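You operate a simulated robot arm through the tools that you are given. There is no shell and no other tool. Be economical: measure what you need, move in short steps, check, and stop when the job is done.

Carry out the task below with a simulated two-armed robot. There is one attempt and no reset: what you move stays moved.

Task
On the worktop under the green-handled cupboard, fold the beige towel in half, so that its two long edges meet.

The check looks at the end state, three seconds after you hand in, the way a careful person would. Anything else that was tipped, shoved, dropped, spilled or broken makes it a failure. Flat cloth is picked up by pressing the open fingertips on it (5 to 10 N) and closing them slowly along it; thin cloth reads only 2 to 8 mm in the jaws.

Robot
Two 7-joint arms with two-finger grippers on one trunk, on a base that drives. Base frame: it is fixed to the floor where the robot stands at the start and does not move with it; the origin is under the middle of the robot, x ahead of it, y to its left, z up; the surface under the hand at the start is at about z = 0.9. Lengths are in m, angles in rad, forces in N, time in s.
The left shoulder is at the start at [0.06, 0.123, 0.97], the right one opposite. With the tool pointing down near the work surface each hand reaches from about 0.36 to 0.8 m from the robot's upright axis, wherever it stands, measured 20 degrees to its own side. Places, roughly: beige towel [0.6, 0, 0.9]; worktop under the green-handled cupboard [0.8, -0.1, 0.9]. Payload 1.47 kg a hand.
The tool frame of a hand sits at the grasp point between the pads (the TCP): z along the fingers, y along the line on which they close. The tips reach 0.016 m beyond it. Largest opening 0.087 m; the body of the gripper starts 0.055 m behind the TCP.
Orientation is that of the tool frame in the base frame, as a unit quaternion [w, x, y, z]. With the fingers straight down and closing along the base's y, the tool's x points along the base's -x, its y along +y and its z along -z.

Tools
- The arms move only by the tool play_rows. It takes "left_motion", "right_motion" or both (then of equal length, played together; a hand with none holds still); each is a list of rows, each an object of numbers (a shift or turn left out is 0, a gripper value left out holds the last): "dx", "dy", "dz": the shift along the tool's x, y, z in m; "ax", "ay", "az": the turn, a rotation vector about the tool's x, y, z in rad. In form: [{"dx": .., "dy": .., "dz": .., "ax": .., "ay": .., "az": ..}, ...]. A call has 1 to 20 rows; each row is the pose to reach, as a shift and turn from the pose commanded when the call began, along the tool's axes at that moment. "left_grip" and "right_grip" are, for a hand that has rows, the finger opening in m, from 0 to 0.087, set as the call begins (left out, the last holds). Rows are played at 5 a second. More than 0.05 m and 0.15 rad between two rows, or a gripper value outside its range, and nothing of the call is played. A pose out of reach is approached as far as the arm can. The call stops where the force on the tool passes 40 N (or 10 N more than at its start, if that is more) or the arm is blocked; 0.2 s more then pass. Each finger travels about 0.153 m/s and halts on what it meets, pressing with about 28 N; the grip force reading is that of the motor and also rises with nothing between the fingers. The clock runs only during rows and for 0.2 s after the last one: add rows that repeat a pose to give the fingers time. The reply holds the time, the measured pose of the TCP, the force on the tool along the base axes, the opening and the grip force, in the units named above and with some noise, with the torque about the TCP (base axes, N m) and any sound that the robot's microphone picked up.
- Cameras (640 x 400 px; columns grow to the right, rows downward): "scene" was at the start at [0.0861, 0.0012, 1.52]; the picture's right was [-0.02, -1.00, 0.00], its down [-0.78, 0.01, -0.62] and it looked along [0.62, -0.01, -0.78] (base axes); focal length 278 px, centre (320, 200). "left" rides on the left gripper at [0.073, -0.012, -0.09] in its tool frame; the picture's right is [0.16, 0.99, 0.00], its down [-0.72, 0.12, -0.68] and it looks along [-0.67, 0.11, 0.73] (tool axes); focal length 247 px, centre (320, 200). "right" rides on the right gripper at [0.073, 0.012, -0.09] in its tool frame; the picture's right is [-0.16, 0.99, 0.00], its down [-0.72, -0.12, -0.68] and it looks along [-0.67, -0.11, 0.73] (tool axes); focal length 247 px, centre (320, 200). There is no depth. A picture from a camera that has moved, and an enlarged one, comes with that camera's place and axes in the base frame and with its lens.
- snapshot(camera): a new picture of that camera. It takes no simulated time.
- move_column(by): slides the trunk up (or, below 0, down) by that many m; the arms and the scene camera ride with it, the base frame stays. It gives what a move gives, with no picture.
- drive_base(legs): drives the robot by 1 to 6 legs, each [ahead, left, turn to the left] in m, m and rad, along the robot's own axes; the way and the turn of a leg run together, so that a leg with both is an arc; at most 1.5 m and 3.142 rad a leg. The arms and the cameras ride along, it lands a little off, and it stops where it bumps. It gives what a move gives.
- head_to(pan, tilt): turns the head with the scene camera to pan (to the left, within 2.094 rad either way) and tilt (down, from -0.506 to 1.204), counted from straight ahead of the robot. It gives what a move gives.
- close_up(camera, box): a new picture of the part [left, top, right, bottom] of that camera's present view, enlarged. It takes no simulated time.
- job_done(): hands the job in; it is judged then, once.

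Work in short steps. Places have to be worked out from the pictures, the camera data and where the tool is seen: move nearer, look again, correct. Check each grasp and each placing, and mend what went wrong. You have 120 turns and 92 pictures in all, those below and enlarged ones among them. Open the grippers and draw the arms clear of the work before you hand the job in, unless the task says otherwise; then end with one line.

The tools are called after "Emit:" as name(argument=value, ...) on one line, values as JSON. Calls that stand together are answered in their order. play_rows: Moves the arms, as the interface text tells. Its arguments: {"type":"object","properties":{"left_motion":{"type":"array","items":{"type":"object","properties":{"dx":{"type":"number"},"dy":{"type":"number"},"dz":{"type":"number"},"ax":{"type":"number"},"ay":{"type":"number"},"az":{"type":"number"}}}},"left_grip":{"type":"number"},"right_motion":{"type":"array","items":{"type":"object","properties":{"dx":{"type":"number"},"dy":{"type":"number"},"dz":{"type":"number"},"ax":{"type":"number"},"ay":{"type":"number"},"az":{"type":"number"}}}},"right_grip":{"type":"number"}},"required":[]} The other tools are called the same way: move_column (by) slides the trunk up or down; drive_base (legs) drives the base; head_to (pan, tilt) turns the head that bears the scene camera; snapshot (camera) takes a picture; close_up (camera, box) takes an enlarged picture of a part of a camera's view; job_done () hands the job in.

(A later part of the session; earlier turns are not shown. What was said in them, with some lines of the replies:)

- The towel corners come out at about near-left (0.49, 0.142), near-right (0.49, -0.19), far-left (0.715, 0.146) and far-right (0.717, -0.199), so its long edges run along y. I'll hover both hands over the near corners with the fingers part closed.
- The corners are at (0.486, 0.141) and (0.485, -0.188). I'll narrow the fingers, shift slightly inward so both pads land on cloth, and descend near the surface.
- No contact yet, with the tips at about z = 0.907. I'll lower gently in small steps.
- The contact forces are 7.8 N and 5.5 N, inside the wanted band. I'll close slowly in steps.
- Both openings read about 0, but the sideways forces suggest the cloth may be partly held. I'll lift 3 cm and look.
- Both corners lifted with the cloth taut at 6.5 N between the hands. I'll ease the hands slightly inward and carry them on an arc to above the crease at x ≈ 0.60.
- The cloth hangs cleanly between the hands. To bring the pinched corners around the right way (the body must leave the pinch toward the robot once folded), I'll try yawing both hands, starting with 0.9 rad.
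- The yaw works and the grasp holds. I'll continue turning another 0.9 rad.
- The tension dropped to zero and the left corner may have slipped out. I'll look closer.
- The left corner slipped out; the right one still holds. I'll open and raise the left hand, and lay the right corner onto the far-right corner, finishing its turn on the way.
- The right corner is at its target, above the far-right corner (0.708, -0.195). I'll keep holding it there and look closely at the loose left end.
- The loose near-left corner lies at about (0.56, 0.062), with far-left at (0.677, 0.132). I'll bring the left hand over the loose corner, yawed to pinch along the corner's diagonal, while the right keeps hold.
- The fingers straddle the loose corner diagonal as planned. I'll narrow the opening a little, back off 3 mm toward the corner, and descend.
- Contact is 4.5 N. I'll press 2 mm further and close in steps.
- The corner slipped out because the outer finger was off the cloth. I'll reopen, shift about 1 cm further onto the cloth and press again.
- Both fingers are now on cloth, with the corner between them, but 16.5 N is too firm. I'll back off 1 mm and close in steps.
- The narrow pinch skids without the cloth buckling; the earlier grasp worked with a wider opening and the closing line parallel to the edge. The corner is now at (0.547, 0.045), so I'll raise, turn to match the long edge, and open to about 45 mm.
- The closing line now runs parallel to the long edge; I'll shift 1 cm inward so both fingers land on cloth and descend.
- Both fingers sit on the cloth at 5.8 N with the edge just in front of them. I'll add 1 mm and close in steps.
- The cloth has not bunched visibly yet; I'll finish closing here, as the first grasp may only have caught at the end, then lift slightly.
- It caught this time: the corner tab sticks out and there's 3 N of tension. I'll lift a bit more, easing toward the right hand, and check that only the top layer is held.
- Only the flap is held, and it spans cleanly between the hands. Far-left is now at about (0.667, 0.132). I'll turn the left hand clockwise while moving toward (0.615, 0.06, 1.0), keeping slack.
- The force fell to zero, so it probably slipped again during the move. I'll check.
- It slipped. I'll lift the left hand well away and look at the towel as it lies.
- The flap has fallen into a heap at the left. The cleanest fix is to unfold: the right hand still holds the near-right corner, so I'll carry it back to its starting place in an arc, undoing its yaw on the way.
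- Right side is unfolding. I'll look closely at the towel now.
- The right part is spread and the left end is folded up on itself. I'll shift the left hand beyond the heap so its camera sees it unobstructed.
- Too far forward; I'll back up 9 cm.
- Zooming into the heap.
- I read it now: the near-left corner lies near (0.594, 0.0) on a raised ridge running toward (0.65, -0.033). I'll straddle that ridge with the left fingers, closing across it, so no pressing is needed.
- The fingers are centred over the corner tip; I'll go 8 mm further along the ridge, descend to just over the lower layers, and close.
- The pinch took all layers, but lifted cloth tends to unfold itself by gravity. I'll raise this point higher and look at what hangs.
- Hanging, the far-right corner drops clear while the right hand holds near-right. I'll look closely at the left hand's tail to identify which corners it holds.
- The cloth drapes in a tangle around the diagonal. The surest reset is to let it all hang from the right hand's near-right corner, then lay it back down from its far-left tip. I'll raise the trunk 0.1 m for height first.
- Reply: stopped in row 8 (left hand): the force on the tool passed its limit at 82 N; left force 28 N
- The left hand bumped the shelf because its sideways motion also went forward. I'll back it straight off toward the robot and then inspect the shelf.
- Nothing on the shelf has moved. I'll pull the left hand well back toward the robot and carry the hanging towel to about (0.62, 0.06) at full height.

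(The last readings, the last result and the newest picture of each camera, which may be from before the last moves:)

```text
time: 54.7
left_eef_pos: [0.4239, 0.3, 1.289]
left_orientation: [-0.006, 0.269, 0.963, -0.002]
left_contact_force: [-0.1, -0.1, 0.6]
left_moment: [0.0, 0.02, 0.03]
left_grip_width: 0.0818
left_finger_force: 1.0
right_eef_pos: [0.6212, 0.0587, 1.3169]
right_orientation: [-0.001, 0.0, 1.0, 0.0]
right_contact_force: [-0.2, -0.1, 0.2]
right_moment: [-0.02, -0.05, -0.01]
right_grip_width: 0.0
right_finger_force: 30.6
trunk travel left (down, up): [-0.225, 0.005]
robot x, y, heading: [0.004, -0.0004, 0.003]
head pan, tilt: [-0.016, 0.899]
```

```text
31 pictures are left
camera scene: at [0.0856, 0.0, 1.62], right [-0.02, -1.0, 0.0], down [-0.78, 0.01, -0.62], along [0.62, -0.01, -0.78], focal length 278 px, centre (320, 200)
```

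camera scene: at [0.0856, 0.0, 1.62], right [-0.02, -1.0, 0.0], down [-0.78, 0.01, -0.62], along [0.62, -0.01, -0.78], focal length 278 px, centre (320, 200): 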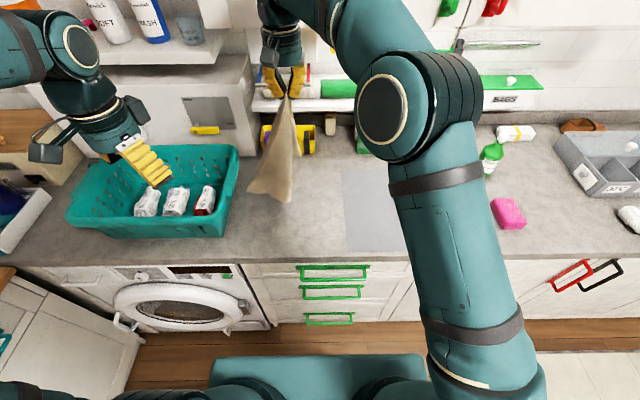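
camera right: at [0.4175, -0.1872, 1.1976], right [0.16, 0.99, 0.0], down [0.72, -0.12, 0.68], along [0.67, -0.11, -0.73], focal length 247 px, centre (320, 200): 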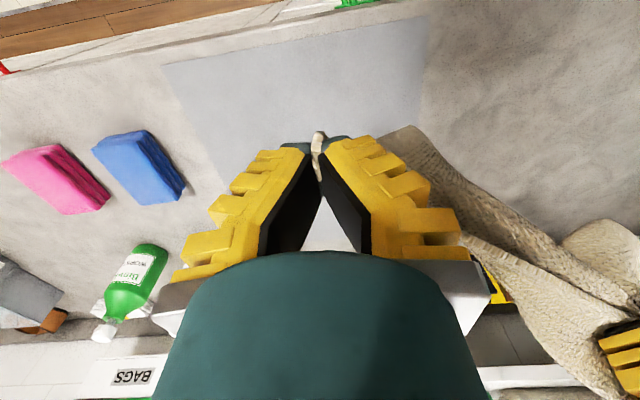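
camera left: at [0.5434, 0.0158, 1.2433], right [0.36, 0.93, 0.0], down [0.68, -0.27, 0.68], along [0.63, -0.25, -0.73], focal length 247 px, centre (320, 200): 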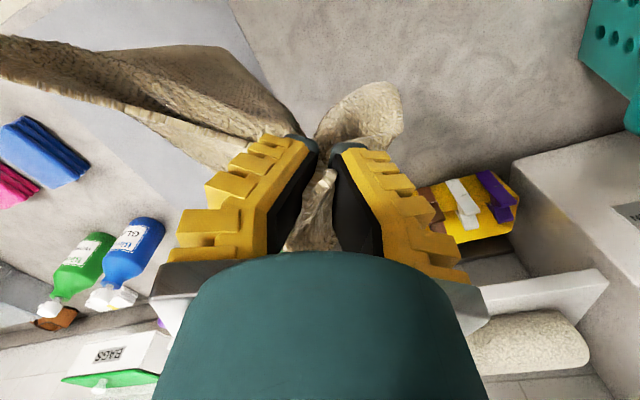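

The towel now hangs as one clean drape. I'll touch its tip down and lay it, moving the hand toward the near-right.

Emit:
play_rows(right_motion=[{"dz": 0.02}, {"dz": 0.04}, {"dx": 0.0072, "dy": -0.0192, "dz": 0.0446}, {"dx": 0.0144, "dy": -0.0383, "dz": 0.053}, {"dx": 0.0217, "dy": -0.0575, "dz": 0.064}, {"dx": 0.0289, "dy": -0.0767, "dz": 0.0769}, {"dx": 0.0361, "dy": -0.0959, "dz": 0.0915}, {"dx": 0.0433, "dy": -0.115, "dz": 0.1078}, {"dx": 0.0505, "dy": -0.1342, "dz": 0.1254}, {"dx": 0.0578, "dy": -0.1534, "dz": 0.1443}, {"dx": 0.065, "dy": -0.1725, "dz": 0.1645}, {"dx": 0.0722, "dy": -0.1917, "dz": 0.1858}, {"dx": 0.0794, "dy": -0.2109, "dz": 0.2082}, {"dx": 0.0866, "dy": -0.23, "dz": 0.2316}, {"dx": 0.0939, "dy": -0.2492, "dz": 0.2561}, {"dx": 0.1011, "dy": -0.2684, "dz": 0.2815}, {"dx": 0.1083, "dy": -0.2876, "dz": 0.3078}, {"dx": 0.1155, "dy": -0.3067, "dz": 0.335}, {"dx": 0.1227, "dy": -0.3259, "dz": 0.3631}, {"dx": 0.13, "dy": -0.345, "dz": 0.39}])

Emit:
snapshot(camera="scene")

```text
time: 58.9
left_eef_pos: [0.4247, 0.3008, 1.2881]
left_orientation: [-0.006, 0.269, 0.963, -0.004]
left_contact_force: [1.1, 0.1, 1.3]
left_moment: [0.03, 0.0, 0.0]
left_grip_width: 0.0818
left_finger_force: 1.4
right_eef_pos: [0.4911, -0.2875, 0.9254]
right_orientation: [0.0, -0.001, 1.0, 0.0]
right_contact_force: [-0.2, -0.7, 1.2]
right_moment: [0.01, -0.01, -0.01]
right_grip_width: 0.0002
right_finger_force: 27.4
trunk travel left (down, up): [-0.225, 0.005]
robot x, y, heading: [-0.0006, -0.0013, -0.003]
head pan, tilt: [-0.016, 0.899]
```

```text
30 pictures are left
camera scene: at [0.0865, 0.0003, 1.6199], right [-0.02, -1.0, 0.0], down [-0.78, 0.01, -0.62], along [0.62, -0.01, -0.78], focal length 278 px, centre (320, 200)
```

scene: 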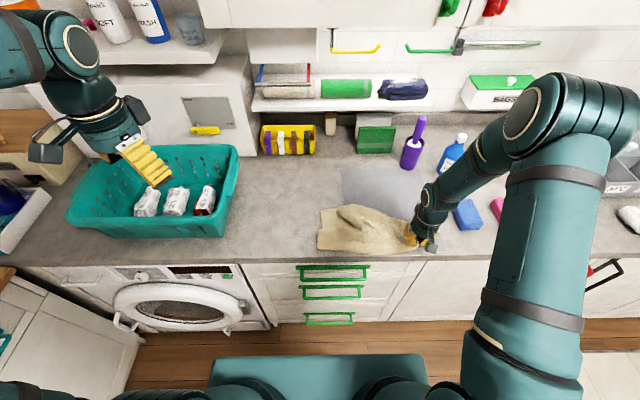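

Emit:
close_up(camera="scene", box=[300, 175, 460, 275])

```text
4.00 times, centred on (380, 225) of scene
camera zoom: at [0.0865, 0.0003, 1.6199], right [-0.02, -1.0, 0.0], down [-0.78, 0.01, -0.62], along [0.62, -0.01, -0.78], focal length 1112 px, centre (80, 100)
```

zoom: 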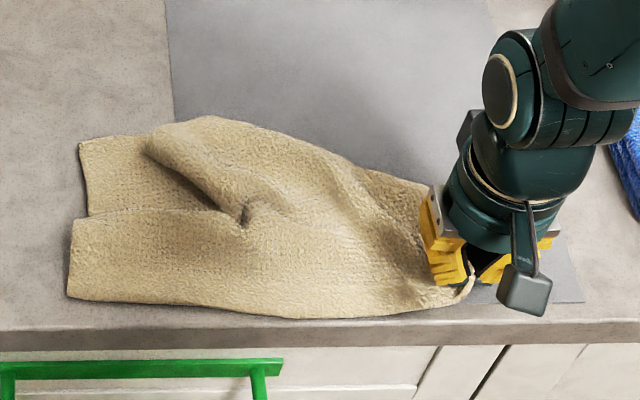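

That worked well: the near edge now lies straight from the right grip to the near-left corner at about (0.473, 0.003), with only a pleat behind it. If the left hand grasps that corner, the towel can be hung by its whole near edge. I'll bring the left hand over it.

Emit:
play_rows(left_motion=[{"az": -0.07, "dx": -0.028, "dy": -0.0318, "dz": 0.015}, {"az": -0.14, "dx": -0.056, "dy": -0.0636, "dz": 0.03}, {"az": -0.21, "dx": -0.084, "dy": -0.0954, "dz": 0.045}, {"az": -0.28, "dx": -0.112, "dy": -0.1272, "dz": 0.06}, {"az": -0.35, "dx": -0.14, "dy": -0.159, "dz": 0.08}, {"az": -0.42, "dx": -0.168, "dy": -0.1909, "dz": 0.1}, {"az": -0.49, "dx": -0.196, "dy": -0.2227, "dz": 0.12}, {"az": -0.545, "dx": -0.2246, "dy": -0.2545, "dz": 0.14}, {"az": -0.545, "dx": -0.2246, "dy": -0.2545, "dz": 0.185}, {"az": -0.545, "dx": -0.2246, "dy": -0.2545, "dz": 0.23}, {"az": -0.545, "dx": -0.2246, "dy": -0.2545, "dz": 0.275}, {"az": -0.545, "dx": -0.2246, "dy": -0.2545, "dz": 0.32}, {"az": -0.545, "dx": -0.2246, "dy": -0.2545, "dz": 0.32}], left_grip=0.042)

Emit:
snapshot(camera="left")

```text
time: 61.7
left_eef_pos: [0.4792, -0.0342, 0.9675]
left_orientation: [-0.006, -0.001, 1.0, -0.002]
left_contact_force: [0.8, 0.5, 0.7]
left_moment: [-0.01, -0.05, 0.01]
left_grip_width: 0.0475
left_finger_force: 3.7
right_eef_pos: [0.4909, -0.2864, 0.9254]
right_orientation: [0.0, 0.0, 1.0, 0.0]
right_contact_force: [-0.4, 0.8, 0.4]
right_moment: [0.05, -0.02, -0.02]
right_grip_width: 0.0
right_finger_force: 26.8
trunk travel left (down, up): [-0.225, 0.005]
robot x, y, heading: [-0.0022, -0.0013, -0.003]
head pan, tilt: [-0.016, 0.899]
```

```text
28 pictures are left
camera left: at [0.407, -0.0451, 1.0576], right [-0.16, 0.99, 0.0], down [0.73, 0.12, 0.67], along [0.66, 0.1, -0.74], focal length 247 px, centre (320, 200)
```

left: 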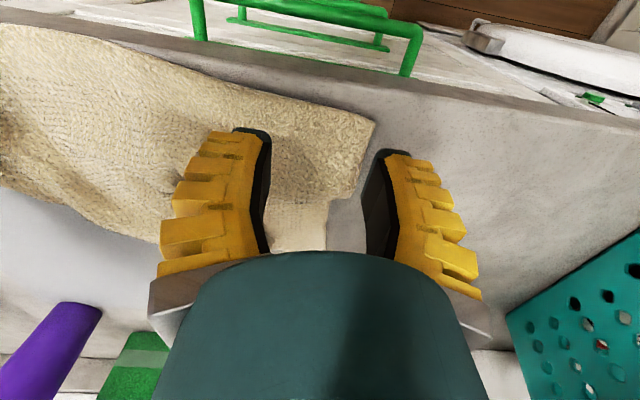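

The corner is at (0.469, 0.0) with its edge at x ≈ 0.467. I'll shift slightly and descend to contact.

Emit:
play_rows(left_motion=[{"dx": -0.003, "dy": -0.004, "dz": 0.02}, {"dx": -0.003, "dy": -0.004, "dz": 0.04}, {"dx": -0.003, "dy": -0.004, "dz": 0.046}, {"dx": -0.003, "dy": -0.004, "dz": 0.0485}, {"dx": -0.003, "dy": -0.004, "dz": 0.0485}])

```text
time: 62.9
left_eef_pos: [0.4816, -0.0384, 0.9195]
left_orientation: [-0.007, 0.001, 1.0, -0.002]
left_contact_force: [0.2, 0.4, 0.7]
left_moment: [-0.03, 0.01, -0.03]
left_grip_width: 0.0426
left_finger_force: 7.5
right_eef_pos: [0.491, -0.2861, 0.9241]
right_orientation: [0.0, -0.001, 1.0, 0.0]
right_contact_force: [1.2, 0.4, 0.5]
right_moment: [-0.06, -0.02, 0.0]
right_grip_width: 0.0
right_finger_force: 26.4
trunk travel left (down, up): [-0.225, 0.005]
robot x, y, heading: [-0.0008, 0.0012, 0.002]
head pan, tilt: [-0.016, 0.899]
```

Emit:
play_rows(left_motion=[{"dz": 0.001}, {"dz": 0.002}, {"dz": 0.002}])

```text
time: 63.7
left_eef_pos: [0.4826, -0.0382, 0.9188]
left_orientation: [-0.006, 0.001, 1.0, -0.001]
left_contact_force: [-0.7, -0.1, 6.8]
left_moment: [-0.02, -0.03, 0.01]
left_grip_width: 0.0436
left_finger_force: 7.5
right_eef_pos: [0.4909, -0.2868, 0.9249]
right_orientation: [0.0, 0.0, 1.0, 0.0]
right_contact_force: [-0.6, 0.0, -0.2]
right_moment: [0.02, -0.03, 0.01]
right_grip_width: 0.0
right_finger_force: 27.8
trunk travel left (down, up): [-0.225, 0.005]
robot x, y, heading: [0.0013, 0.0029, -0.002]
head pan, tilt: [-0.016, 0.899]
```

Contact is 6.8 N, matching the first good grasp. I'll close in slow steps.

Emit:
play_rows(left_motion=[{"dz": 0.0005}, {"dz": 0.0005}], left_grip=0.03)

Emit:
play_rows(left_motion=[{"dz": 0}, {"dz": 0}], left_grip=0.018)

Emit:
play_rows(left_motion=[{"dz": 0}, {"dz": 0}], left_grip=0.007)

Emit:
play_rows(left_motion=[{"dz": 0}, {"dz": 0}, {"dz": 0}, {"dz": -0.015}, {"dz": -0.03}], left_grip=0.0)

Emit:
snapshot(camera="left")

```text
time: 64.3
left_eef_pos: [0.4821, -0.0386, 0.9185]
left_orientation: [-0.006, 0.0, 1.0, -0.002]
left_contact_force: [0.6, -0.2, 9.8]
left_moment: [0.01, -0.02, -0.01]
left_grip_width: 0.0342
left_finger_force: 2.9
right_eef_pos: [0.491, -0.2874, 0.9265]
right_orientation: [0.0, 0.001, 1.0, 0.001]
right_contact_force: [0.2, 1.0, -0.4]
right_moment: [0.01, 0.0, 0.0]
right_grip_width: 0.0002
right_finger_force: 28.9
trunk travel left (down, up): [-0.225, 0.005]
robot x, y, heading: [0.0001, 0.0008, 0.001]
head pan, tilt: [-0.016, 0.899]
```

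```text
time: 64.9
left_eef_pos: [0.4812, -0.0367, 0.9178]
left_orientation: [-0.006, -0.001, 1.0, -0.001]
left_contact_force: [-1.0, -1.4, 8.1]
left_moment: [-0.05, -0.06, 0.0]
left_grip_width: 0.0205
left_finger_force: 8.4
right_eef_pos: [0.4906, -0.2864, 0.9263]
right_orientation: [0.0, 0.0, 1.0, 0.0]
right_contact_force: [-0.1, 1.7, 0.1]
right_moment: [0.03, 0.02, -0.01]
right_grip_width: 0.0001
right_finger_force: 27.9
trunk travel left (down, up): [-0.225, 0.005]
robot x, y, heading: [0.0018, 0.0001, 0.004]
head pan, tilt: [-0.016, 0.899]
```

```text
time: 65.5
left_eef_pos: [0.4825, -0.0377, 0.9172]
left_orientation: [-0.006, 0.0, 1.0, -0.002]
left_contact_force: [-0.9, -2.9, 7.1]
left_moment: [-0.07, -0.04, 0.0]
left_grip_width: 0.0099
left_finger_force: 10.2
right_eef_pos: [0.4907, -0.2883, 0.9259]
right_orientation: [0.0, 0.0, 1.0, 0.0]
right_contact_force: [-0.6, 2.1, 0.3]
right_moment: [0.05, 0.0, -0.05]
right_grip_width: 0.0002
right_finger_force: 28.5
trunk travel left (down, up): [-0.225, 0.005]
robot x, y, heading: [0.0008, 0.0034, 0.001]
head pan, tilt: [-0.016, 0.899]
```

```text
time: 66.7
left_eef_pos: [0.4817, -0.037, 0.9469]
left_orientation: [-0.007, -0.001, 1.0, -0.002]
left_contact_force: [-0.6, -0.6, -0.2]
left_moment: [-0.01, -0.02, -0.01]
left_grip_width: 0.0001
left_finger_force: 28.0
right_eef_pos: [0.4917, -0.2869, 0.9253]
right_orientation: [0.001, 0.0, 1.0, 0.0]
right_contact_force: [1.0, 1.0, 0.6]
right_moment: [0.05, 0.01, 0.02]
right_grip_width: 0.0
right_finger_force: 28.7
trunk travel left (down, up): [-0.225, 0.005]
robot x, y, heading: [0.0021, -0.0, -0.001]
head pan, tilt: [-0.016, 0.899]
```

```text
27 pictures are left
camera left: at [0.4101, -0.0482, 1.037], right [-0.16, 0.99, 0.0], down [0.73, 0.12, 0.67], along [0.66, 0.1, -0.74], focal length 247 px, centre (320, 200)
```

left: 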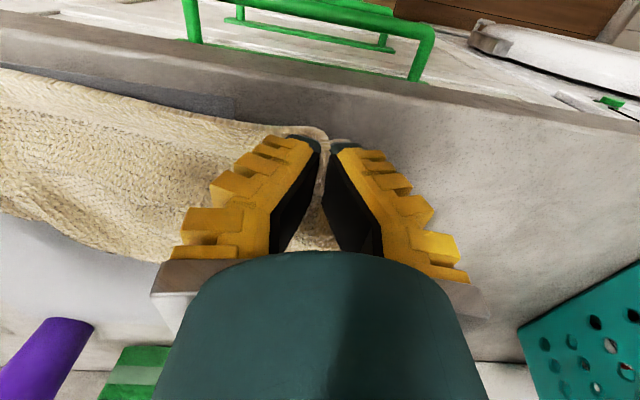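

Gripped, with the cloth visible between the pads. I'll lift both hands together so the towel hangs from its near edge, and shift back to the left.

Emit:
play_rows(left_motion=[{"dz": -0.03, "dx": -0.01}, {"dz": -0.065, "dx": -0.03}, {"dz": -0.1, "dx": -0.05}, {"dz": -0.135, "dx": -0.07}, {"dz": -0.17, "dx": -0.09, "dy": 0.01}, {"dz": -0.2, "dx": -0.11, "dy": 0.03}, {"dz": -0.22, "dx": -0.13, "dy": 0.06}, {"dz": -0.23, "dx": -0.14, "dy": 0.09}, {"dz": -0.23, "dx": -0.15, "dy": 0.12}, {"dz": -0.23, "dx": -0.15, "dy": 0.12}], right_motion=[{"dz": -0.04, "dx": -0.01}, {"dz": -0.08, "dx": -0.03}, {"dz": -0.12, "dx": -0.045}, {"dz": -0.157, "dx": -0.065}, {"dz": -0.192, "dx": -0.085, "dy": 0.01}, {"dz": -0.222, "dx": -0.105, "dy": 0.03}, {"dz": -0.242, "dx": -0.12, "dy": 0.06}, {"dz": -0.252, "dx": -0.13, "dy": 0.09}, {"dz": -0.252, "dx": -0.14, "dy": 0.12}, {"dz": -0.252, "dx": -0.14, "dy": 0.12}])

Emit:
snapshot(camera="scene")

```text
time: 68.9
left_eef_pos: [0.6366, 0.0826, 1.1763]
left_orientation: [-0.006, 0.0, 1.0, -0.002]
left_contact_force: [-0.5, -0.4, -0.5]
left_moment: [0.01, -0.01, 0.01]
left_grip_width: 0.0
left_finger_force: 28.4
right_eef_pos: [0.631, -0.1667, 1.1777]
right_orientation: [0.0, -0.001, 1.0, 0.0]
right_contact_force: [-0.3, 0.2, 1.2]
right_moment: [0.06, 0.02, -0.01]
right_grip_width: 0.0
right_finger_force: 26.4
trunk travel left (down, up): [-0.225, 0.005]
robot x, y, heading: [0.0023, -0.001, -0.003]
head pan, tilt: [-0.016, 0.899]
```

```text
26 pictures are left
camera scene: at [0.0851, -0.0004, 1.62], right [-0.02, -1.0, 0.0], down [-0.78, 0.01, -0.62], along [0.62, -0.01, -0.78], focal length 278 px, centre (320, 200)
```

scene: 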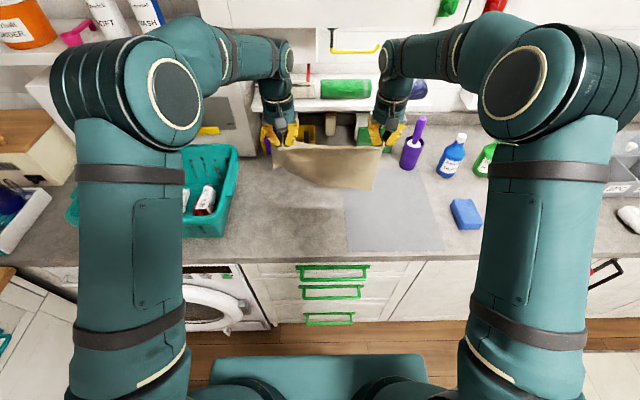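

Emit:
close_up(camera="scene", box=[240, 100, 432, 220])

```text
3.33 times, centred on (336, 160) of scene
camera zoom: at [0.0851, -0.0004, 1.62], right [-0.02, -1.0, 0.0], down [-0.78, 0.01, -0.62], along [0.62, -0.01, -0.78], focal length 927 px, centre (267, 333)
```

zoom: 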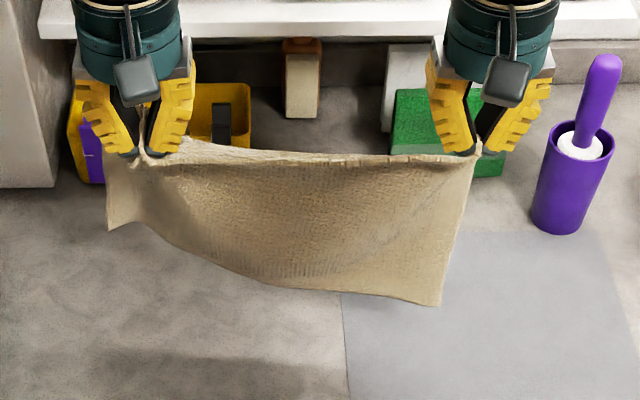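

The towel hangs as a clean sheet from its near edge. From here I can fold without turning the hands: touch the bottom (far) edge down near x ≈ 0.52, lay the lower half away from me, then bring the held edge back onto it. I'll first move back to x ≈ 0.525 and let it settle.

Emit:
play_rows(left_motion=[{"dx": 0.028, "dy": 0.005}, {"dx": 0.056, "dy": 0.01}, {"dx": 0.084, "dy": 0.012}, {"dx": 0.112, "dy": 0.012}, {"dx": 0.112, "dy": 0.012}, {"dx": 0.112, "dy": 0.012}, {"dx": 0.112, "dy": 0.012}, {"dx": 0.112, "dy": 0.012}], right_motion=[{"dx": 0.0265}, {"dx": 0.053}, {"dx": 0.08}, {"dx": 0.106}, {"dx": 0.106}, {"dx": 0.106}, {"dx": 0.106}, {"dx": 0.106}])

Emit:
close_up(camera="scene", box=[230, 120, 438, 250])

```text
time: 70.7
left_eef_pos: [0.5231, 0.0936, 1.1774]
left_orientation: [-0.008, 0.0, 1.0, -0.002]
left_contact_force: [0.5, -5.9, -0.9]
left_moment: [-0.12, 0.01, 0.01]
left_grip_width: 0.0
left_finger_force: 27.9
right_eef_pos: [0.5252, -0.165, 1.1771]
right_orientation: [0.0, 0.0, 1.0, 0.0]
right_contact_force: [0.2, 6.2, 0.1]
right_moment: [0.09, 0.01, -0.08]
right_grip_width: 0.0002
right_finger_force: 28.7
trunk travel left (down, up): [-0.225, 0.005]
robot x, y, heading: [-0.0028, 0.0015, 0.002]
head pan, tilt: [-0.016, 0.899]
```

```text
3.08 times, centred on (334, 185) of scene
camera zoom: at [0.0859, 0.0012, 1.62], right [-0.02, -1.0, 0.0], down [-0.78, 0.01, -0.62], along [0.62, -0.01, -0.78], focal length 855 px, centre (277, 246)
```

zoom: 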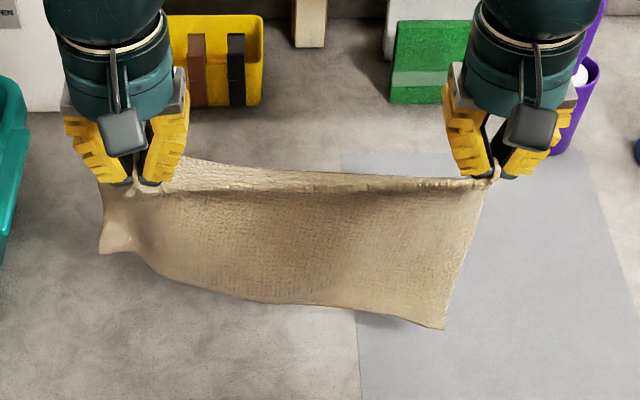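

The sheet hangs fine with a little tension. I'll ease the tension, lower until the far edge touches, then lay the lower half forward to x ≈ 0.64.

Emit:
play_rows(left_motion=[{"dy": -0.002, "dz": 0.02}, {"dy": -0.002, "dz": 0.04}, {"dy": -0.002, "dz": 0.052}, {"dy": -0.002, "dx": -0.015, "dz": 0.062}, {"dy": -0.002, "dx": -0.03, "dz": 0.075}, {"dy": -0.002, "dx": -0.045, "dz": 0.09}, {"dy": -0.002, "dx": -0.06, "dz": 0.105}, {"dy": -0.002, "dx": -0.075, "dz": 0.12}, {"dy": -0.002, "dx": -0.09, "dz": 0.135}, {"dy": -0.002, "dx": -0.105, "dz": 0.148}, {"dy": -0.002, "dx": -0.118, "dz": 0.158}, {"dy": -0.002, "dx": -0.118, "dz": 0.158}], right_motion=[{"dy": 0.001, "dz": 0.02}, {"dy": 0.001, "dz": 0.04}, {"dy": 0.001, "dz": 0.052}, {"dy": 0.001, "dx": -0.015, "dz": 0.062}, {"dy": 0.001, "dx": -0.03, "dz": 0.075}, {"dy": 0.001, "dx": -0.045, "dz": 0.09}, {"dy": 0.001, "dx": -0.06, "dz": 0.105}, {"dy": 0.001, "dx": -0.075, "dz": 0.12}, {"dy": 0.001, "dx": -0.09, "dz": 0.135}, {"dy": 0.001, "dx": -0.105, "dz": 0.148}, {"dy": 0.001, "dx": -0.118, "dz": 0.158}, {"dy": 0.001, "dx": -0.118, "dz": 0.158}])

Emit:
close_up(camera="scene", box=[230, 120, 438, 250])

Emit:
snapshot(camera="left")

```text
time: 73.3
left_eef_pos: [0.6398, 0.0926, 1.0172]
left_orientation: [-0.007, 0.0, 1.0, -0.003]
left_contact_force: [0.9, -3.4, -0.5]
left_moment: [-0.06, -0.03, 0.02]
left_grip_width: 0.0
left_finger_force: 28.0
right_eef_pos: [0.6442, -0.1651, 1.0203]
right_orientation: [-0.001, 0.0, 1.0, 0.0]
right_contact_force: [-0.2, 3.9, -0.4]
right_moment: [0.14, -0.04, -0.02]
right_grip_width: 0.0
right_finger_force: 27.6
trunk travel left (down, up): [-0.225, 0.005]
robot x, y, heading: [0.0006, 0.0029, -0.001]
head pan, tilt: [-0.016, 0.899]
```

```text
3.08 times, centred on (334, 185) of scene
camera zoom: at [0.0852, 0.0011, 1.6201], right [-0.02, -1.0, 0.0], down [-0.78, 0.01, -0.62], along [0.62, -0.01, -0.78], focal length 855 px, centre (277, 246)
```

zoom: 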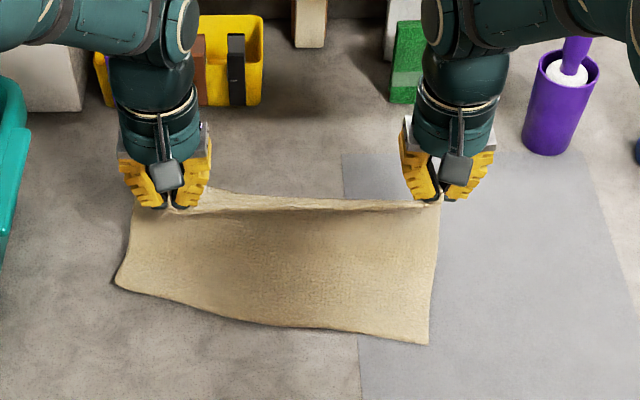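

```text
22 pictures are left
camera left: at [0.5676, 0.0819, 1.1074], right [-0.16, 0.99, 0.0], down [0.73, 0.12, 0.67], along [0.66, 0.1, -0.74], focal length 247 px, centre (320, 200)
```

left: 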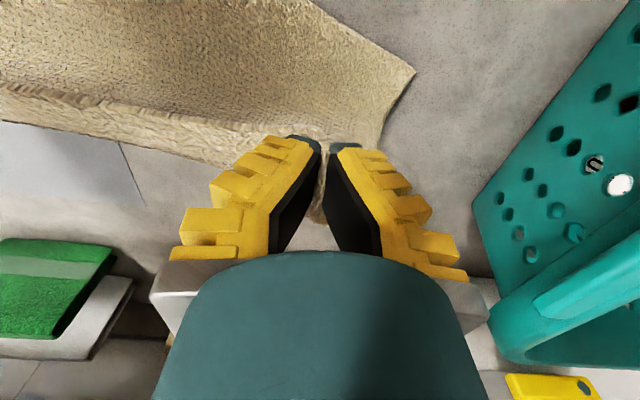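

The lower half lies nicely, but the far edge landed slanted: far-left at (0.609, 0.158), far-right at (0.529, -0.156). I'll line the hands up parallel to that edge by moving the left forward to x ≈ 0.703 before folding back.

Emit:
play_rows(left_motion=[{"dx": -0.016}, {"dx": -0.032}, {"dx": -0.048}, {"dx": -0.063}, {"dx": -0.063}], right_motion=[{"dy": 0.003}, {"dy": 0.005}, {"dy": 0.007}, {"dy": 0.009}, {"dy": 0.009}])

Emit:
close_up(camera="scene", box=[230, 120, 438, 250])

```text
time: 74.5
left_eef_pos: [0.702, 0.0921, 1.0171]
left_orientation: [-0.008, -0.001, 1.0, -0.003]
left_contact_force: [-1.9, -3.7, 0.3]
left_moment: [-0.05, 0.01, -0.03]
left_grip_width: 0.0002
left_finger_force: 28.3
right_eef_pos: [0.6438, -0.1554, 1.0195]
right_orientation: [0.0, 0.0, 1.0, 0.0]
right_contact_force: [1.9, 4.3, -0.2]
right_moment: [0.1, -0.02, -0.05]
right_grip_width: 0.0001
right_finger_force: 27.7
trunk travel left (down, up): [-0.225, 0.005]
robot x, y, heading: [0.004, 0.0006, -0.005]
head pan, tilt: [-0.016, 0.899]
```

```text
3.08 times, centred on (334, 185) of scene
camera zoom: at [0.0858, 0.0012, 1.62], right [-0.02, -1.0, 0.0], down [-0.78, 0.01, -0.62], along [0.62, -0.01, -0.78], focal length 855 px, centre (277, 246)
```

zoom: 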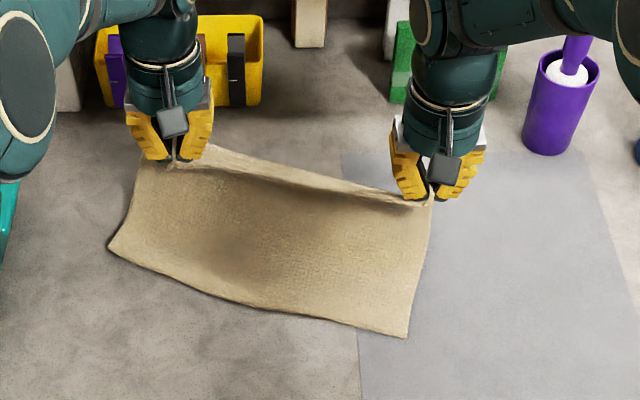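

The hands are now nearly parallel to the far edge, which is at (0.657, 0.174) to (0.537, -0.134). I'll fold back in an arc, laying the held edge onto it: left hand to about (0.665, 0.124), right to (0.561, -0.111).

Emit:
play_rows(left_motion=[{"dx": 0.006, "dy": 0.005, "dz": 0.001}, {"dx": 0.0115, "dy": 0.01, "dz": 0.0045}, {"dx": 0.017, "dy": 0.0145, "dz": 0.01}, {"dx": 0.022, "dy": 0.019, "dz": 0.0175}, {"dx": 0.026, "dy": 0.0225, "dz": 0.027}, {"dx": 0.03, "dy": 0.026, "dz": 0.0375}, {"dx": 0.033, "dy": 0.0285, "dz": 0.05}, {"dx": 0.035, "dy": 0.0305, "dz": 0.063}, {"dx": 0.0365, "dy": 0.0315, "dz": 0.077}, {"dx": 0.037, "dy": 0.032, "dz": 0.09}, {"dx": 0.037, "dy": 0.032, "dz": 0.09}], right_motion=[{"dx": 0.013, "dy": 0.007, "dz": 0.001}, {"dx": 0.0255, "dy": 0.014, "dz": 0.0045}, {"dx": 0.0375, "dy": 0.02, "dz": 0.01}, {"dx": 0.049, "dy": 0.026, "dz": 0.018}, {"dx": 0.0585, "dy": 0.0315, "dz": 0.0275}, {"dx": 0.067, "dy": 0.036, "dz": 0.0385}, {"dx": 0.074, "dy": 0.0395, "dz": 0.051}, {"dx": 0.079, "dy": 0.0425, "dz": 0.0645}, {"dx": 0.082, "dy": 0.044, "dz": 0.079}, {"dx": 0.083, "dy": 0.0445, "dz": 0.092}, {"dx": 0.083, "dy": 0.0445, "dz": 0.092}])

Emit:
close_up(camera="scene", box=[230, 130, 438, 260])

```text
time: 76.9
left_eef_pos: [0.6647, 0.124, 0.9257]
left_orientation: [-0.006, 0.001, 1.0, -0.002]
left_contact_force: [-3.3, -5.8, 0.4]
left_moment: [-0.12, 0.04, -0.04]
left_grip_width: 0.0
left_finger_force: 28.5
right_eef_pos: [0.5608, -0.1109, 0.9275]
right_orientation: [0.001, 0.0, 1.0, 0.0]
right_contact_force: [3.3, 6.7, 1.5]
right_moment: [0.17, -0.07, -0.09]
right_grip_width: 0.0001
right_finger_force: 28.0
trunk travel left (down, up): [-0.225, 0.005]
robot x, y, heading: [0.0004, -0.0008, 0.001]
head pan, tilt: [-0.016, 0.899]
```

```text
3.08 times, centred on (334, 195) of scene
camera zoom: at [0.0857, 0.0012, 1.62], right [-0.01, -1.0, 0.0], down [-0.78, 0.01, -0.62], along [0.62, -0.01, -0.78], focal length 855 px, centre (277, 215)
```

zoom: 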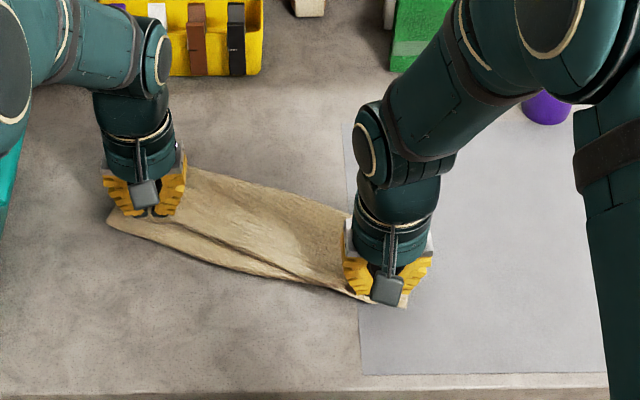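

The held edge is close to the far edge now. I'll look closer at how the edges meet before releasing.

Emit:
close_up(camera="scene", box=[258, 178, 370, 248])

Emit:
snapshot(camera="left")

```text
5.71 times, centred on (314, 213) of scene
camera zoom: at [0.0857, 0.0012, 1.62], right [-0.01, -1.0, 0.0], down [-0.78, 0.01, -0.62], along [0.62, -0.01, -0.78], focal length 1588 px, centre (354, 126)
```

zoom: 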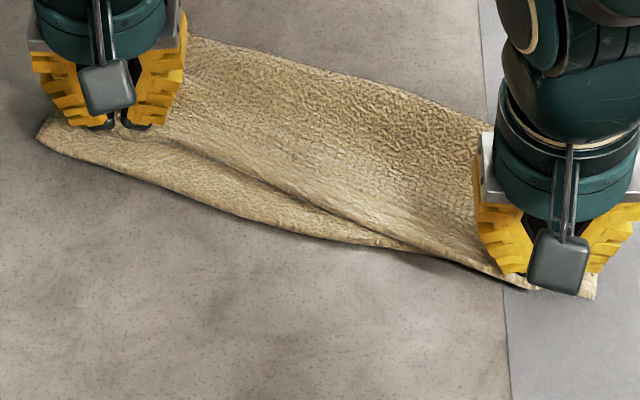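

```text
18 pictures are left
camera left: at [0.5922, 0.1134, 1.0165], right [-0.16, 0.99, 0.0], down [0.73, 0.12, 0.67], along [0.66, 0.1, -0.74], focal length 247 px, centre (320, 200)
```

left: 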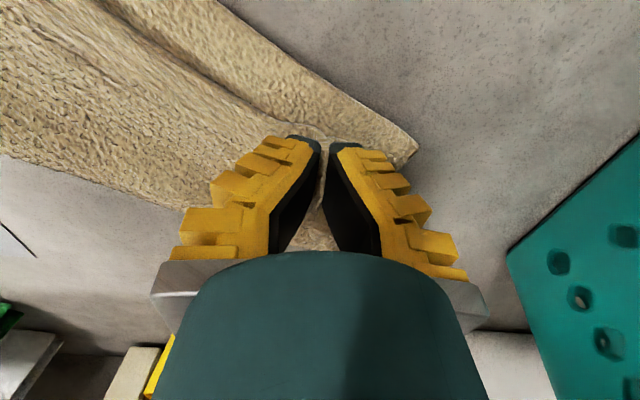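

The strip in front of the ridge may be the flap's own hem rather than the lower layer. I'll zoom in with the left camera to tell.

Emit:
close_up(camera="left", box=[200, 20, 440, 170])

Emit:
close_up(camera="right", box=[200, 20, 600, 270])

```text
2.67 times, centred on (320, 95) of left
camera zoom: at [0.5922, 0.1134, 1.0165], right [-0.16, 0.99, 0.0], down [0.73, 0.12, 0.67], along [0.66, 0.1, -0.74], focal length 659 px, centre (320, 480)
```

zoom: 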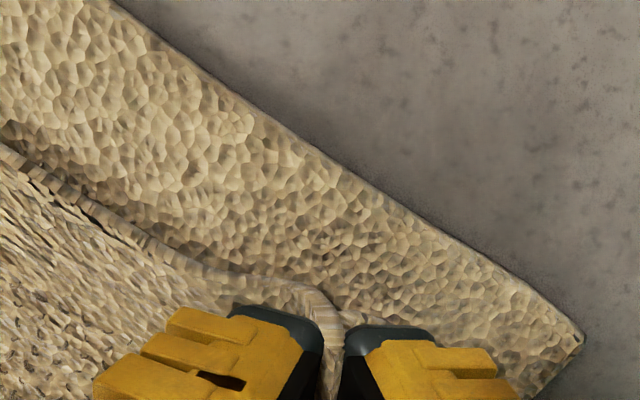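

```text
1.60 times, centred on (400, 145) of right
camera zoom: at [0.4866, -0.0988, 1.0172], right [0.16, 0.99, 0.0], down [0.72, -0.12, 0.68], along [0.67, -0.11, -0.73], focal length 395 px, centre (192, 288)
```

zoom: 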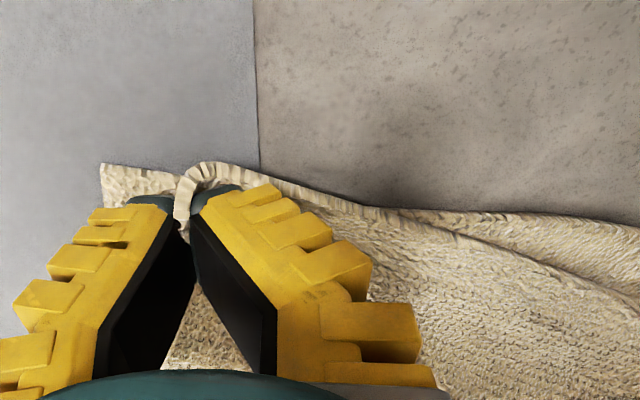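

It is the lower layer: the flap's hem sits about 23 mm short at the left hand and slightly past at the right. I'll lift a centimetre, move the left hand back by that gap, and set down.

Emit:
play_rows(left_motion=[{"dz": -0.01}, {"dx": 0.008, "dy": 0.003, "dz": -0.012}, {"dx": 0.016, "dy": 0.006, "dz": -0.012}, {"dx": 0.0225, "dy": 0.008, "dz": -0.008}, {"dx": 0.0225, "dy": 0.008, "dz": 0.003}, {"dx": 0.0225, "dy": 0.008, "dz": 0.003}], right_motion=[{"dz": -0.005}, {"dx": -0.002, "dy": 0.0, "dz": -0.006}, {"dx": -0.003, "dy": 0.0, "dz": -0.006}, {"dx": -0.004, "dy": -0.001, "dz": -0.003}, {"dx": -0.004, "dy": -0.001, "dz": 0.004}, {"dx": -0.004, "dy": -0.001, "dz": 0.004}])

Emit:
close_up(camera="scene", box=[258, 178, 370, 248])

Emit:
close_up(camera="left", box=[200, 20, 440, 170])

```text
time: 78.3
left_eef_pos: [0.6423, 0.1324, 0.9243]
left_orientation: [-0.006, 0.001, 1.0, -0.002]
left_contact_force: [-2.4, -5.5, 2.1]
left_moment: [-0.14, 0.05, -0.04]
left_grip_width: 0.0
left_finger_force: 28.4
right_eef_pos: [0.5646, -0.113, 0.9248]
right_orientation: [0.0, -0.001, 1.0, -0.001]
right_contact_force: [2.2, 5.5, 7.4]
right_moment: [0.17, -0.06, -0.04]
right_grip_width: 0.0
right_finger_force: 27.7
trunk travel left (down, up): [-0.225, 0.005]
robot x, y, heading: [-0.0028, 0.0003, 0.003]
head pan, tilt: [-0.016, 0.899]
```

```text
5.71 times, centred on (314, 213) of scene
camera zoom: at [0.0855, 0.0013, 1.6201], right [-0.01, -1.0, 0.0], down [-0.78, 0.01, -0.62], along [0.62, -0.01, -0.78], focal length 1588 px, centre (354, 126)
```

zoom: 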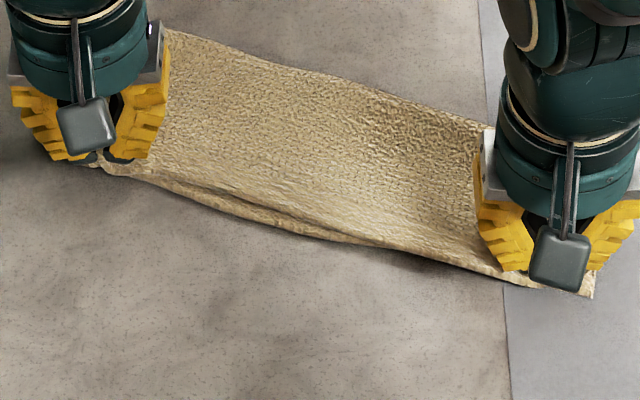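

```text
2.67 times, centred on (320, 95) of left
camera zoom: at [0.5697, 0.1217, 1.0144], right [-0.16, 0.99, 0.0], down [0.73, 0.12, 0.67], along [0.66, 0.1, -0.74], focal length 659 px, centre (320, 480)
```

zoom: 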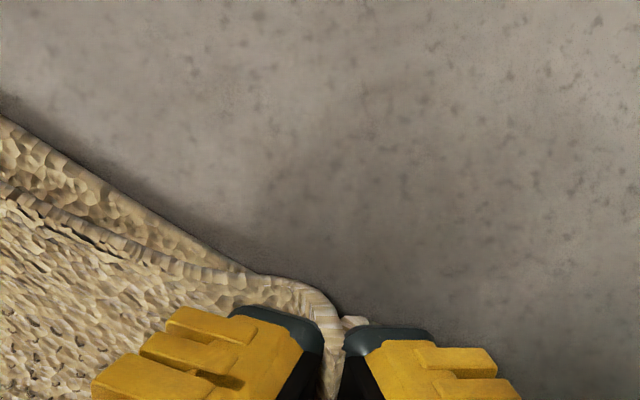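

The hems now meet at both hands, with only a small gap in the middle. I'll release gently: open slightly, wait, then lift straight up.

Emit:
play_rows(left_motion=[{"dz": 0.001}, {"dz": 0.001}, {"dz": 0}], right_motion=[{"dz": 0}, {"dz": 0}, {"dz": 0}], left_grip=0.02, right_grip=0.02)

Emit:
play_rows(left_motion=[{"dz": -0.01}, {"dz": -0.03}, {"dz": -0.07}, {"dz": -0.11}, {"dz": -0.15}], right_motion=[{"dz": -0.01}, {"dz": -0.03}, {"dz": -0.07}, {"dz": -0.11}, {"dz": -0.15}], left_grip=0.035, right_grip=0.035)

Emit:
close_up(camera="scene", box=[250, 160, 394, 250])

```text
time: 79.1
left_eef_pos: [0.6412, 0.1324, 0.9252]
left_orientation: [-0.007, 0.0, 1.0, -0.002]
left_contact_force: [0.4, 0.3, 0.8]
left_moment: [-0.03, 0.03, 0.01]
left_grip_width: 0.0238
left_finger_force: 5.3
right_eef_pos: [0.5644, -0.1128, 0.9229]
right_orientation: [-0.001, 0.0, 1.0, -0.001]
right_contact_force: [-0.8, -1.7, 3.2]
right_moment: [0.02, 0.0, -0.01]
right_grip_width: 0.0264
right_finger_force: 4.0
trunk travel left (down, up): [-0.225, 0.005]
robot x, y, heading: [0.0012, -0.0009, 0.007]
head pan, tilt: [-0.016, 0.899]
```

```text
time: 80.3
left_eef_pos: [0.6421, 0.1322, 1.0749]
left_orientation: [-0.006, -0.001, 1.0, -0.002]
left_contact_force: [-0.9, -0.1, -1.3]
left_moment: [-0.03, -0.02, -0.01]
left_grip_width: 0.041
left_finger_force: 4.4
right_eef_pos: [0.5625, -0.1117, 1.0747]
right_orientation: [-0.001, 0.0, 1.0, 0.0]
right_contact_force: [-0.4, -0.4, 0.4]
right_moment: [-0.02, -0.04, 0.02]
right_grip_width: 0.0408
right_finger_force: 4.2
trunk travel left (down, up): [-0.225, 0.005]
robot x, y, heading: [-0.0026, -0.0026, 0.001]
head pan, tilt: [-0.016, 0.899]
```

```text
4.44 times, centred on (322, 205) of scene
camera zoom: at [0.084, 0.001, 1.6201], right [-0.02, -1.0, 0.0], down [-0.78, 0.01, -0.62], along [0.62, -0.01, -0.78], focal length 1236 px, centre (311, 178)
```

zoom: 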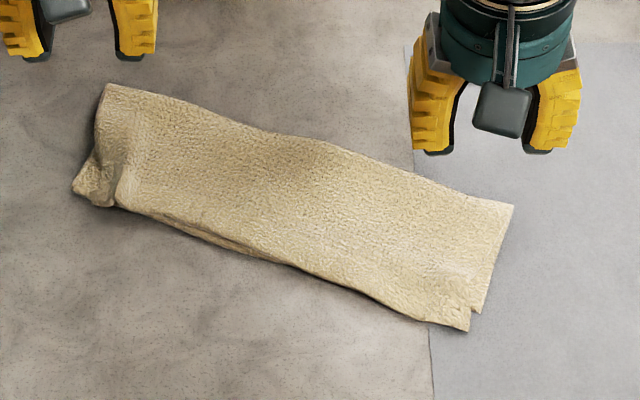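

A good fold; only the left corner is bunched. I'll move the left hand aside and look at that corner.

Emit:
play_rows(left_motion=[{"dx": -0.03, "dy": 0.0}, {"dx": -0.045, "dy": 0.0}], right_motion=[{"dy": -0.04, "dz": -0.02}, {"dy": -0.08, "dz": -0.04}])

Emit:
close_up(camera="left", box=[220, 0, 476, 160])

Emit:
close_up(camera="scene", box=[256, 170, 320, 210])

```text
time: 80.9
left_eef_pos: [0.6887, 0.1327, 1.0737]
left_orientation: [-0.007, 0.0, 1.0, -0.001]
left_contact_force: [0.4, -0.6, 0.6]
left_moment: [0.0, -0.01, -0.01]
left_grip_width: 0.0411
left_finger_force: 4.4
right_eef_pos: [0.5654, -0.1918, 1.1142]
right_orientation: [0.0, 0.0, 1.0, 0.0]
right_contact_force: [-0.3, -1.0, 0.6]
right_moment: [0.02, 0.0, 0.02]
right_grip_width: 0.0408
right_finger_force: 4.5
trunk travel left (down, up): [-0.225, 0.005]
robot x, y, heading: [0.0012, 0.0021, 0.0]
head pan, tilt: [-0.016, 0.899]
```

```text
2.50 times, centred on (348, 80) of left
camera zoom: at [0.6169, 0.1212, 1.1636], right [-0.16, 0.99, 0.0], down [0.73, 0.12, 0.67], along [0.66, 0.1, -0.74], focal length 617 px, centre (250, 500)
```

zoom: 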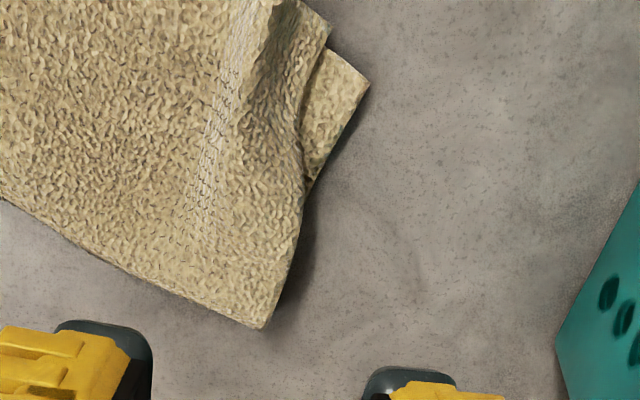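

```text
10.00 times, centred on (288, 190) of scene
camera zoom: at [0.0859, 0.0005, 1.62], right [-0.01, -1.0, 0.0], down [-0.78, 0.01, -0.62], along [0.62, -0.01, -0.78], focal length 2780 px, centre (640, 300)
```

zoom: 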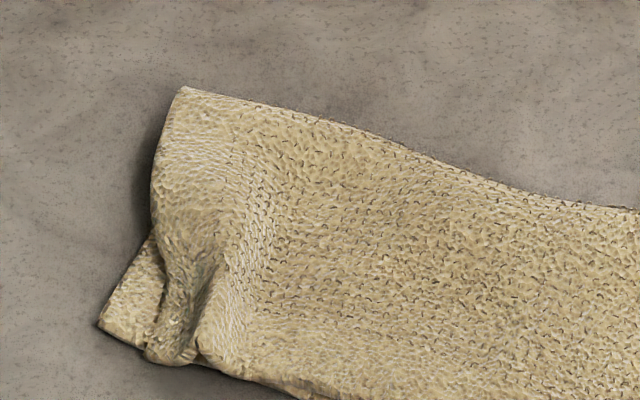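

Just a small pinch ridge remains at the flap's left end. I'll press the closed fingertips on its crest and open them, to spread it outward.

Emit:
play_rows(left_motion=[{"dx": 0.03}, {"dx": 0.048, "dz": 0.03}, {"dx": 0.048, "dz": 0.07}, {"dx": 0.048, "dz": 0.11}, {"dx": 0.048, "dz": 0.135}, {"dx": 0.048, "dz": 0.142}, {"dx": 0.048, "dz": 0.145}, {"dx": 0.048, "dz": 0.145}], left_grip=0.0)

```text
time: 82.7
left_eef_pos: [0.6394, 0.1313, 0.9294]
left_orientation: [-0.008, 0.0, 1.0, -0.002]
left_contact_force: [0.5, -0.1, 0.5]
left_moment: [0.04, 0.01, 0.0]
left_grip_width: 0.0
left_finger_force: 28.4
right_eef_pos: [0.5651, -0.193, 1.1142]
right_orientation: [0.0, 0.001, 1.0, 0.0]
right_contact_force: [-0.2, 0.1, 0.9]
right_moment: [-0.01, 0.01, 0.0]
right_grip_width: 0.041
right_finger_force: 4.3
trunk travel left (down, up): [-0.225, 0.005]
robot x, y, heading: [0.0019, -0.0022, -0.0]
head pan, tilt: [-0.016, 0.899]
```

Emit:
play_rows(left_motion=[{"dz": 0.003}, {"dz": 0.006}, {"dz": 0.008}, {"dz": 0.008}])

```text
time: 83.7
left_eef_pos: [0.6393, 0.1324, 0.9216]
left_orientation: [-0.006, 0.001, 1.0, -0.002]
left_contact_force: [1.3, -1.8, 3.0]
left_moment: [0.01, -0.04, -0.02]
left_grip_width: 0.0
left_finger_force: 27.3
right_eef_pos: [0.5642, -0.192, 1.1136]
right_orientation: [0.001, -0.001, 1.0, 0.0]
right_contact_force: [0.3, -0.9, -0.5]
right_moment: [-0.01, -0.01, 0.03]
right_grip_width: 0.0406
right_finger_force: 4.7
trunk travel left (down, up): [-0.225, 0.005]
robot x, y, heading: [0.0002, -0.0013, 0.001]
head pan, tilt: [-0.016, 0.899]
```

Light contact at 3 N. I'll open in steps to spread the ridge, then lift away and look.

Emit:
play_rows(left_motion=[{"dz": 0.002}, {"dz": 0.002}], left_grip=0.015)

Emit:
play_rows(left_motion=[{"dy": 0.003}, {"dy": 0.006}], left_grip=0.035)

Emit:
play_rows(left_motion=[{"dy": 0.005}, {"dy": 0.01}, {"dy": 0.01, "dz": -0.02}, {"dy": 0.01, "dz": -0.06}, {"dy": 0.01, "dz": -0.1}, {"dy": 0.01, "dz": -0.14}, {"dy": 0.01, "dz": -0.15, "dx": -0.045}], left_grip=0.05)

Emit:
close_up(camera="scene", box=[250, 160, 394, 250])

Emit:
close_up(camera="left", box=[220, 0, 476, 160])

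```text
time: 84.3
left_eef_pos: [0.6389, 0.1313, 0.9203]
left_orientation: [-0.006, 0.0, 1.0, -0.002]
left_contact_force: [0.1, 0.6, 9.5]
left_moment: [-0.03, -0.08, 0.01]
left_grip_width: 0.0193
left_finger_force: 3.5
right_eef_pos: [0.5654, -0.1934, 1.1134]
right_orientation: [0.0, 0.0, 1.0, 0.001]
right_contact_force: [0.0, 0.3, -0.4]
right_moment: [0.01, 0.02, 0.0]
right_grip_width: 0.0413
right_finger_force: 4.2
trunk travel left (down, up): [-0.225, 0.005]
robot x, y, heading: [0.0006, 0.0003, -0.003]
head pan, tilt: [-0.016, 0.899]
```

```text
time: 84.9
left_eef_pos: [0.6377, 0.1386, 0.9199]
left_orientation: [-0.006, 0.001, 1.0, -0.002]
left_contact_force: [0.5, 2.5, 10.8]
left_moment: [-0.18, -0.07, 0.0]
left_grip_width: 0.0392
left_finger_force: 2.2
right_eef_pos: [0.5647, -0.1932, 1.1141]
right_orientation: [0.0, 0.0, 1.0, 0.0]
right_contact_force: [0.8, 0.6, 0.0]
right_moment: [0.02, 0.01, 0.0]
right_grip_width: 0.0407
right_finger_force: 4.0
trunk travel left (down, up): [-0.225, 0.005]
robot x, y, heading: [-0.0023, 0.0016, 0.002]
head pan, tilt: [-0.016, 0.899]
```

```text
time: 86.5
left_eef_pos: [0.688, 0.1491, 1.0667]
left_orientation: [-0.008, 0.0, 1.0, -0.001]
left_contact_force: [0.4, 0.0, -0.2]
left_moment: [0.0, 0.03, 0.03]
left_grip_width: 0.0553
left_finger_force: 4.0
right_eef_pos: [0.5677, -0.1928, 1.1114]
right_orientation: [-0.001, 0.0, 1.0, 0.0]
right_contact_force: [0.4, -0.6, -0.3]
right_moment: [-0.03, 0.0, 0.0]
right_grip_width: 0.041
right_finger_force: 4.6
trunk travel left (down, up): [-0.225, 0.005]
robot x, y, heading: [-0.0022, -0.0, -0.002]
head pan, tilt: [-0.016, 0.899]
```

```text
4.44 times, centred on (322, 205) of scene
camera zoom: at [0.0894, 0.0011, 1.6196], right [-0.01, -1.0, 0.0], down [-0.78, 0.01, -0.62], along [0.62, -0.01, -0.78], focal length 1236 px, centre (311, 178)
```

zoom: 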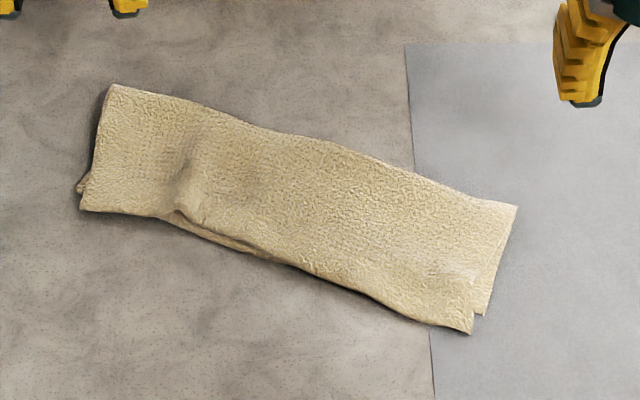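

```text
2.50 times, centred on (348, 80) of left
camera zoom: at [0.616, 0.1385, 1.1572], right [-0.16, 0.99, 0.0], down [0.73, 0.12, 0.67], along [0.66, 0.1, -0.74], focal length 617 px, centre (250, 500)
```

zoom: 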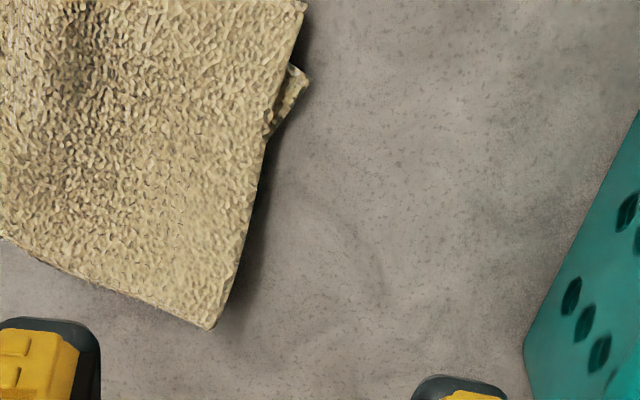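

The fold is neat now, with the long edges and corners meeting within about a centimetre. I'll draw both arms up and clear.

Emit:
play_rows(left_motion=[{"dz": -0.03}, {"dz": -0.06, "dx": 0.03}, {"dz": -0.08, "dx": 0.07}, {"dz": -0.09, "dx": 0.115}, {"dz": -0.1, "dx": 0.16}, {"dz": -0.1, "dx": 0.205}, {"dz": -0.1, "dx": 0.24}], right_motion=[{"dz": -0.02}, {"dz": -0.04, "dy": -0.02}, {"dz": -0.05, "dy": -0.04, "dx": 0.03}, {"dz": -0.06, "dy": -0.06, "dx": 0.06}, {"dz": -0.06, "dy": -0.06, "dx": 0.1}, {"dz": -0.06, "dy": -0.06, "dx": 0.11}, {"dz": -0.06, "dy": -0.06, "dx": 0.12}])

Emit:
snapshot(camera="scene")

```text
time: 88.1
left_eef_pos: [0.4449, 0.1481, 1.1748]
left_orientation: [-0.005, 0.0, 1.0, -0.002]
left_contact_force: [0.5, 0.5, 0.0]
left_moment: [-0.03, -0.06, -0.01]
left_grip_width: 0.0555
left_finger_force: 3.5
right_eef_pos: [0.4426, -0.2519, 1.1745]
right_orientation: [0.0, 0.0, 1.0, 0.0]
right_contact_force: [0.2, -0.1, -0.2]
right_moment: [0.02, -0.04, 0.0]
right_grip_width: 0.0409
right_finger_force: 4.5
trunk travel left (down, up): [-0.225, 0.005]
robot x, y, heading: [-0.0021, 0.0013, 0.004]
head pan, tilt: [-0.016, 0.899]
```

```text
8 pictures are left
camera scene: at [0.0838, 0.0013, 1.6201], right [-0.02, -1.0, 0.0], down [-0.78, 0.01, -0.62], along [0.62, -0.01, -0.78], focal length 278 px, centre (320, 200)
```

scene: 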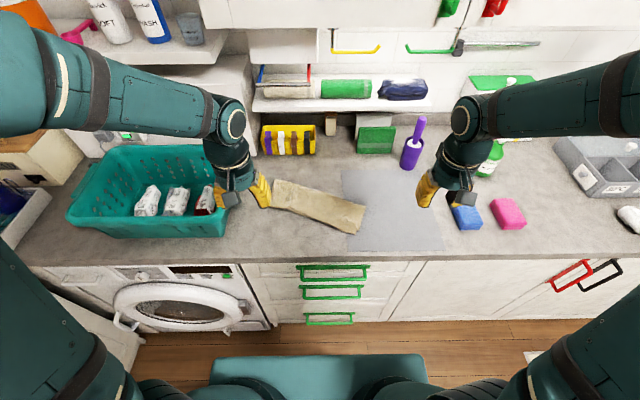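

The towel is folded, the surroundings look undisturbed, the grippers are open and the arms are clear, so I'm handing in.

Emit:
job_done()

```text
The job is handed in.
```

The beige towel is folded in half with its long edges meeting to within about 1 cm, and it now lies at an angle on the worktop. The left hand bumped the shelf or cupboard once (82 N), but nothing looks moved in the pictures.
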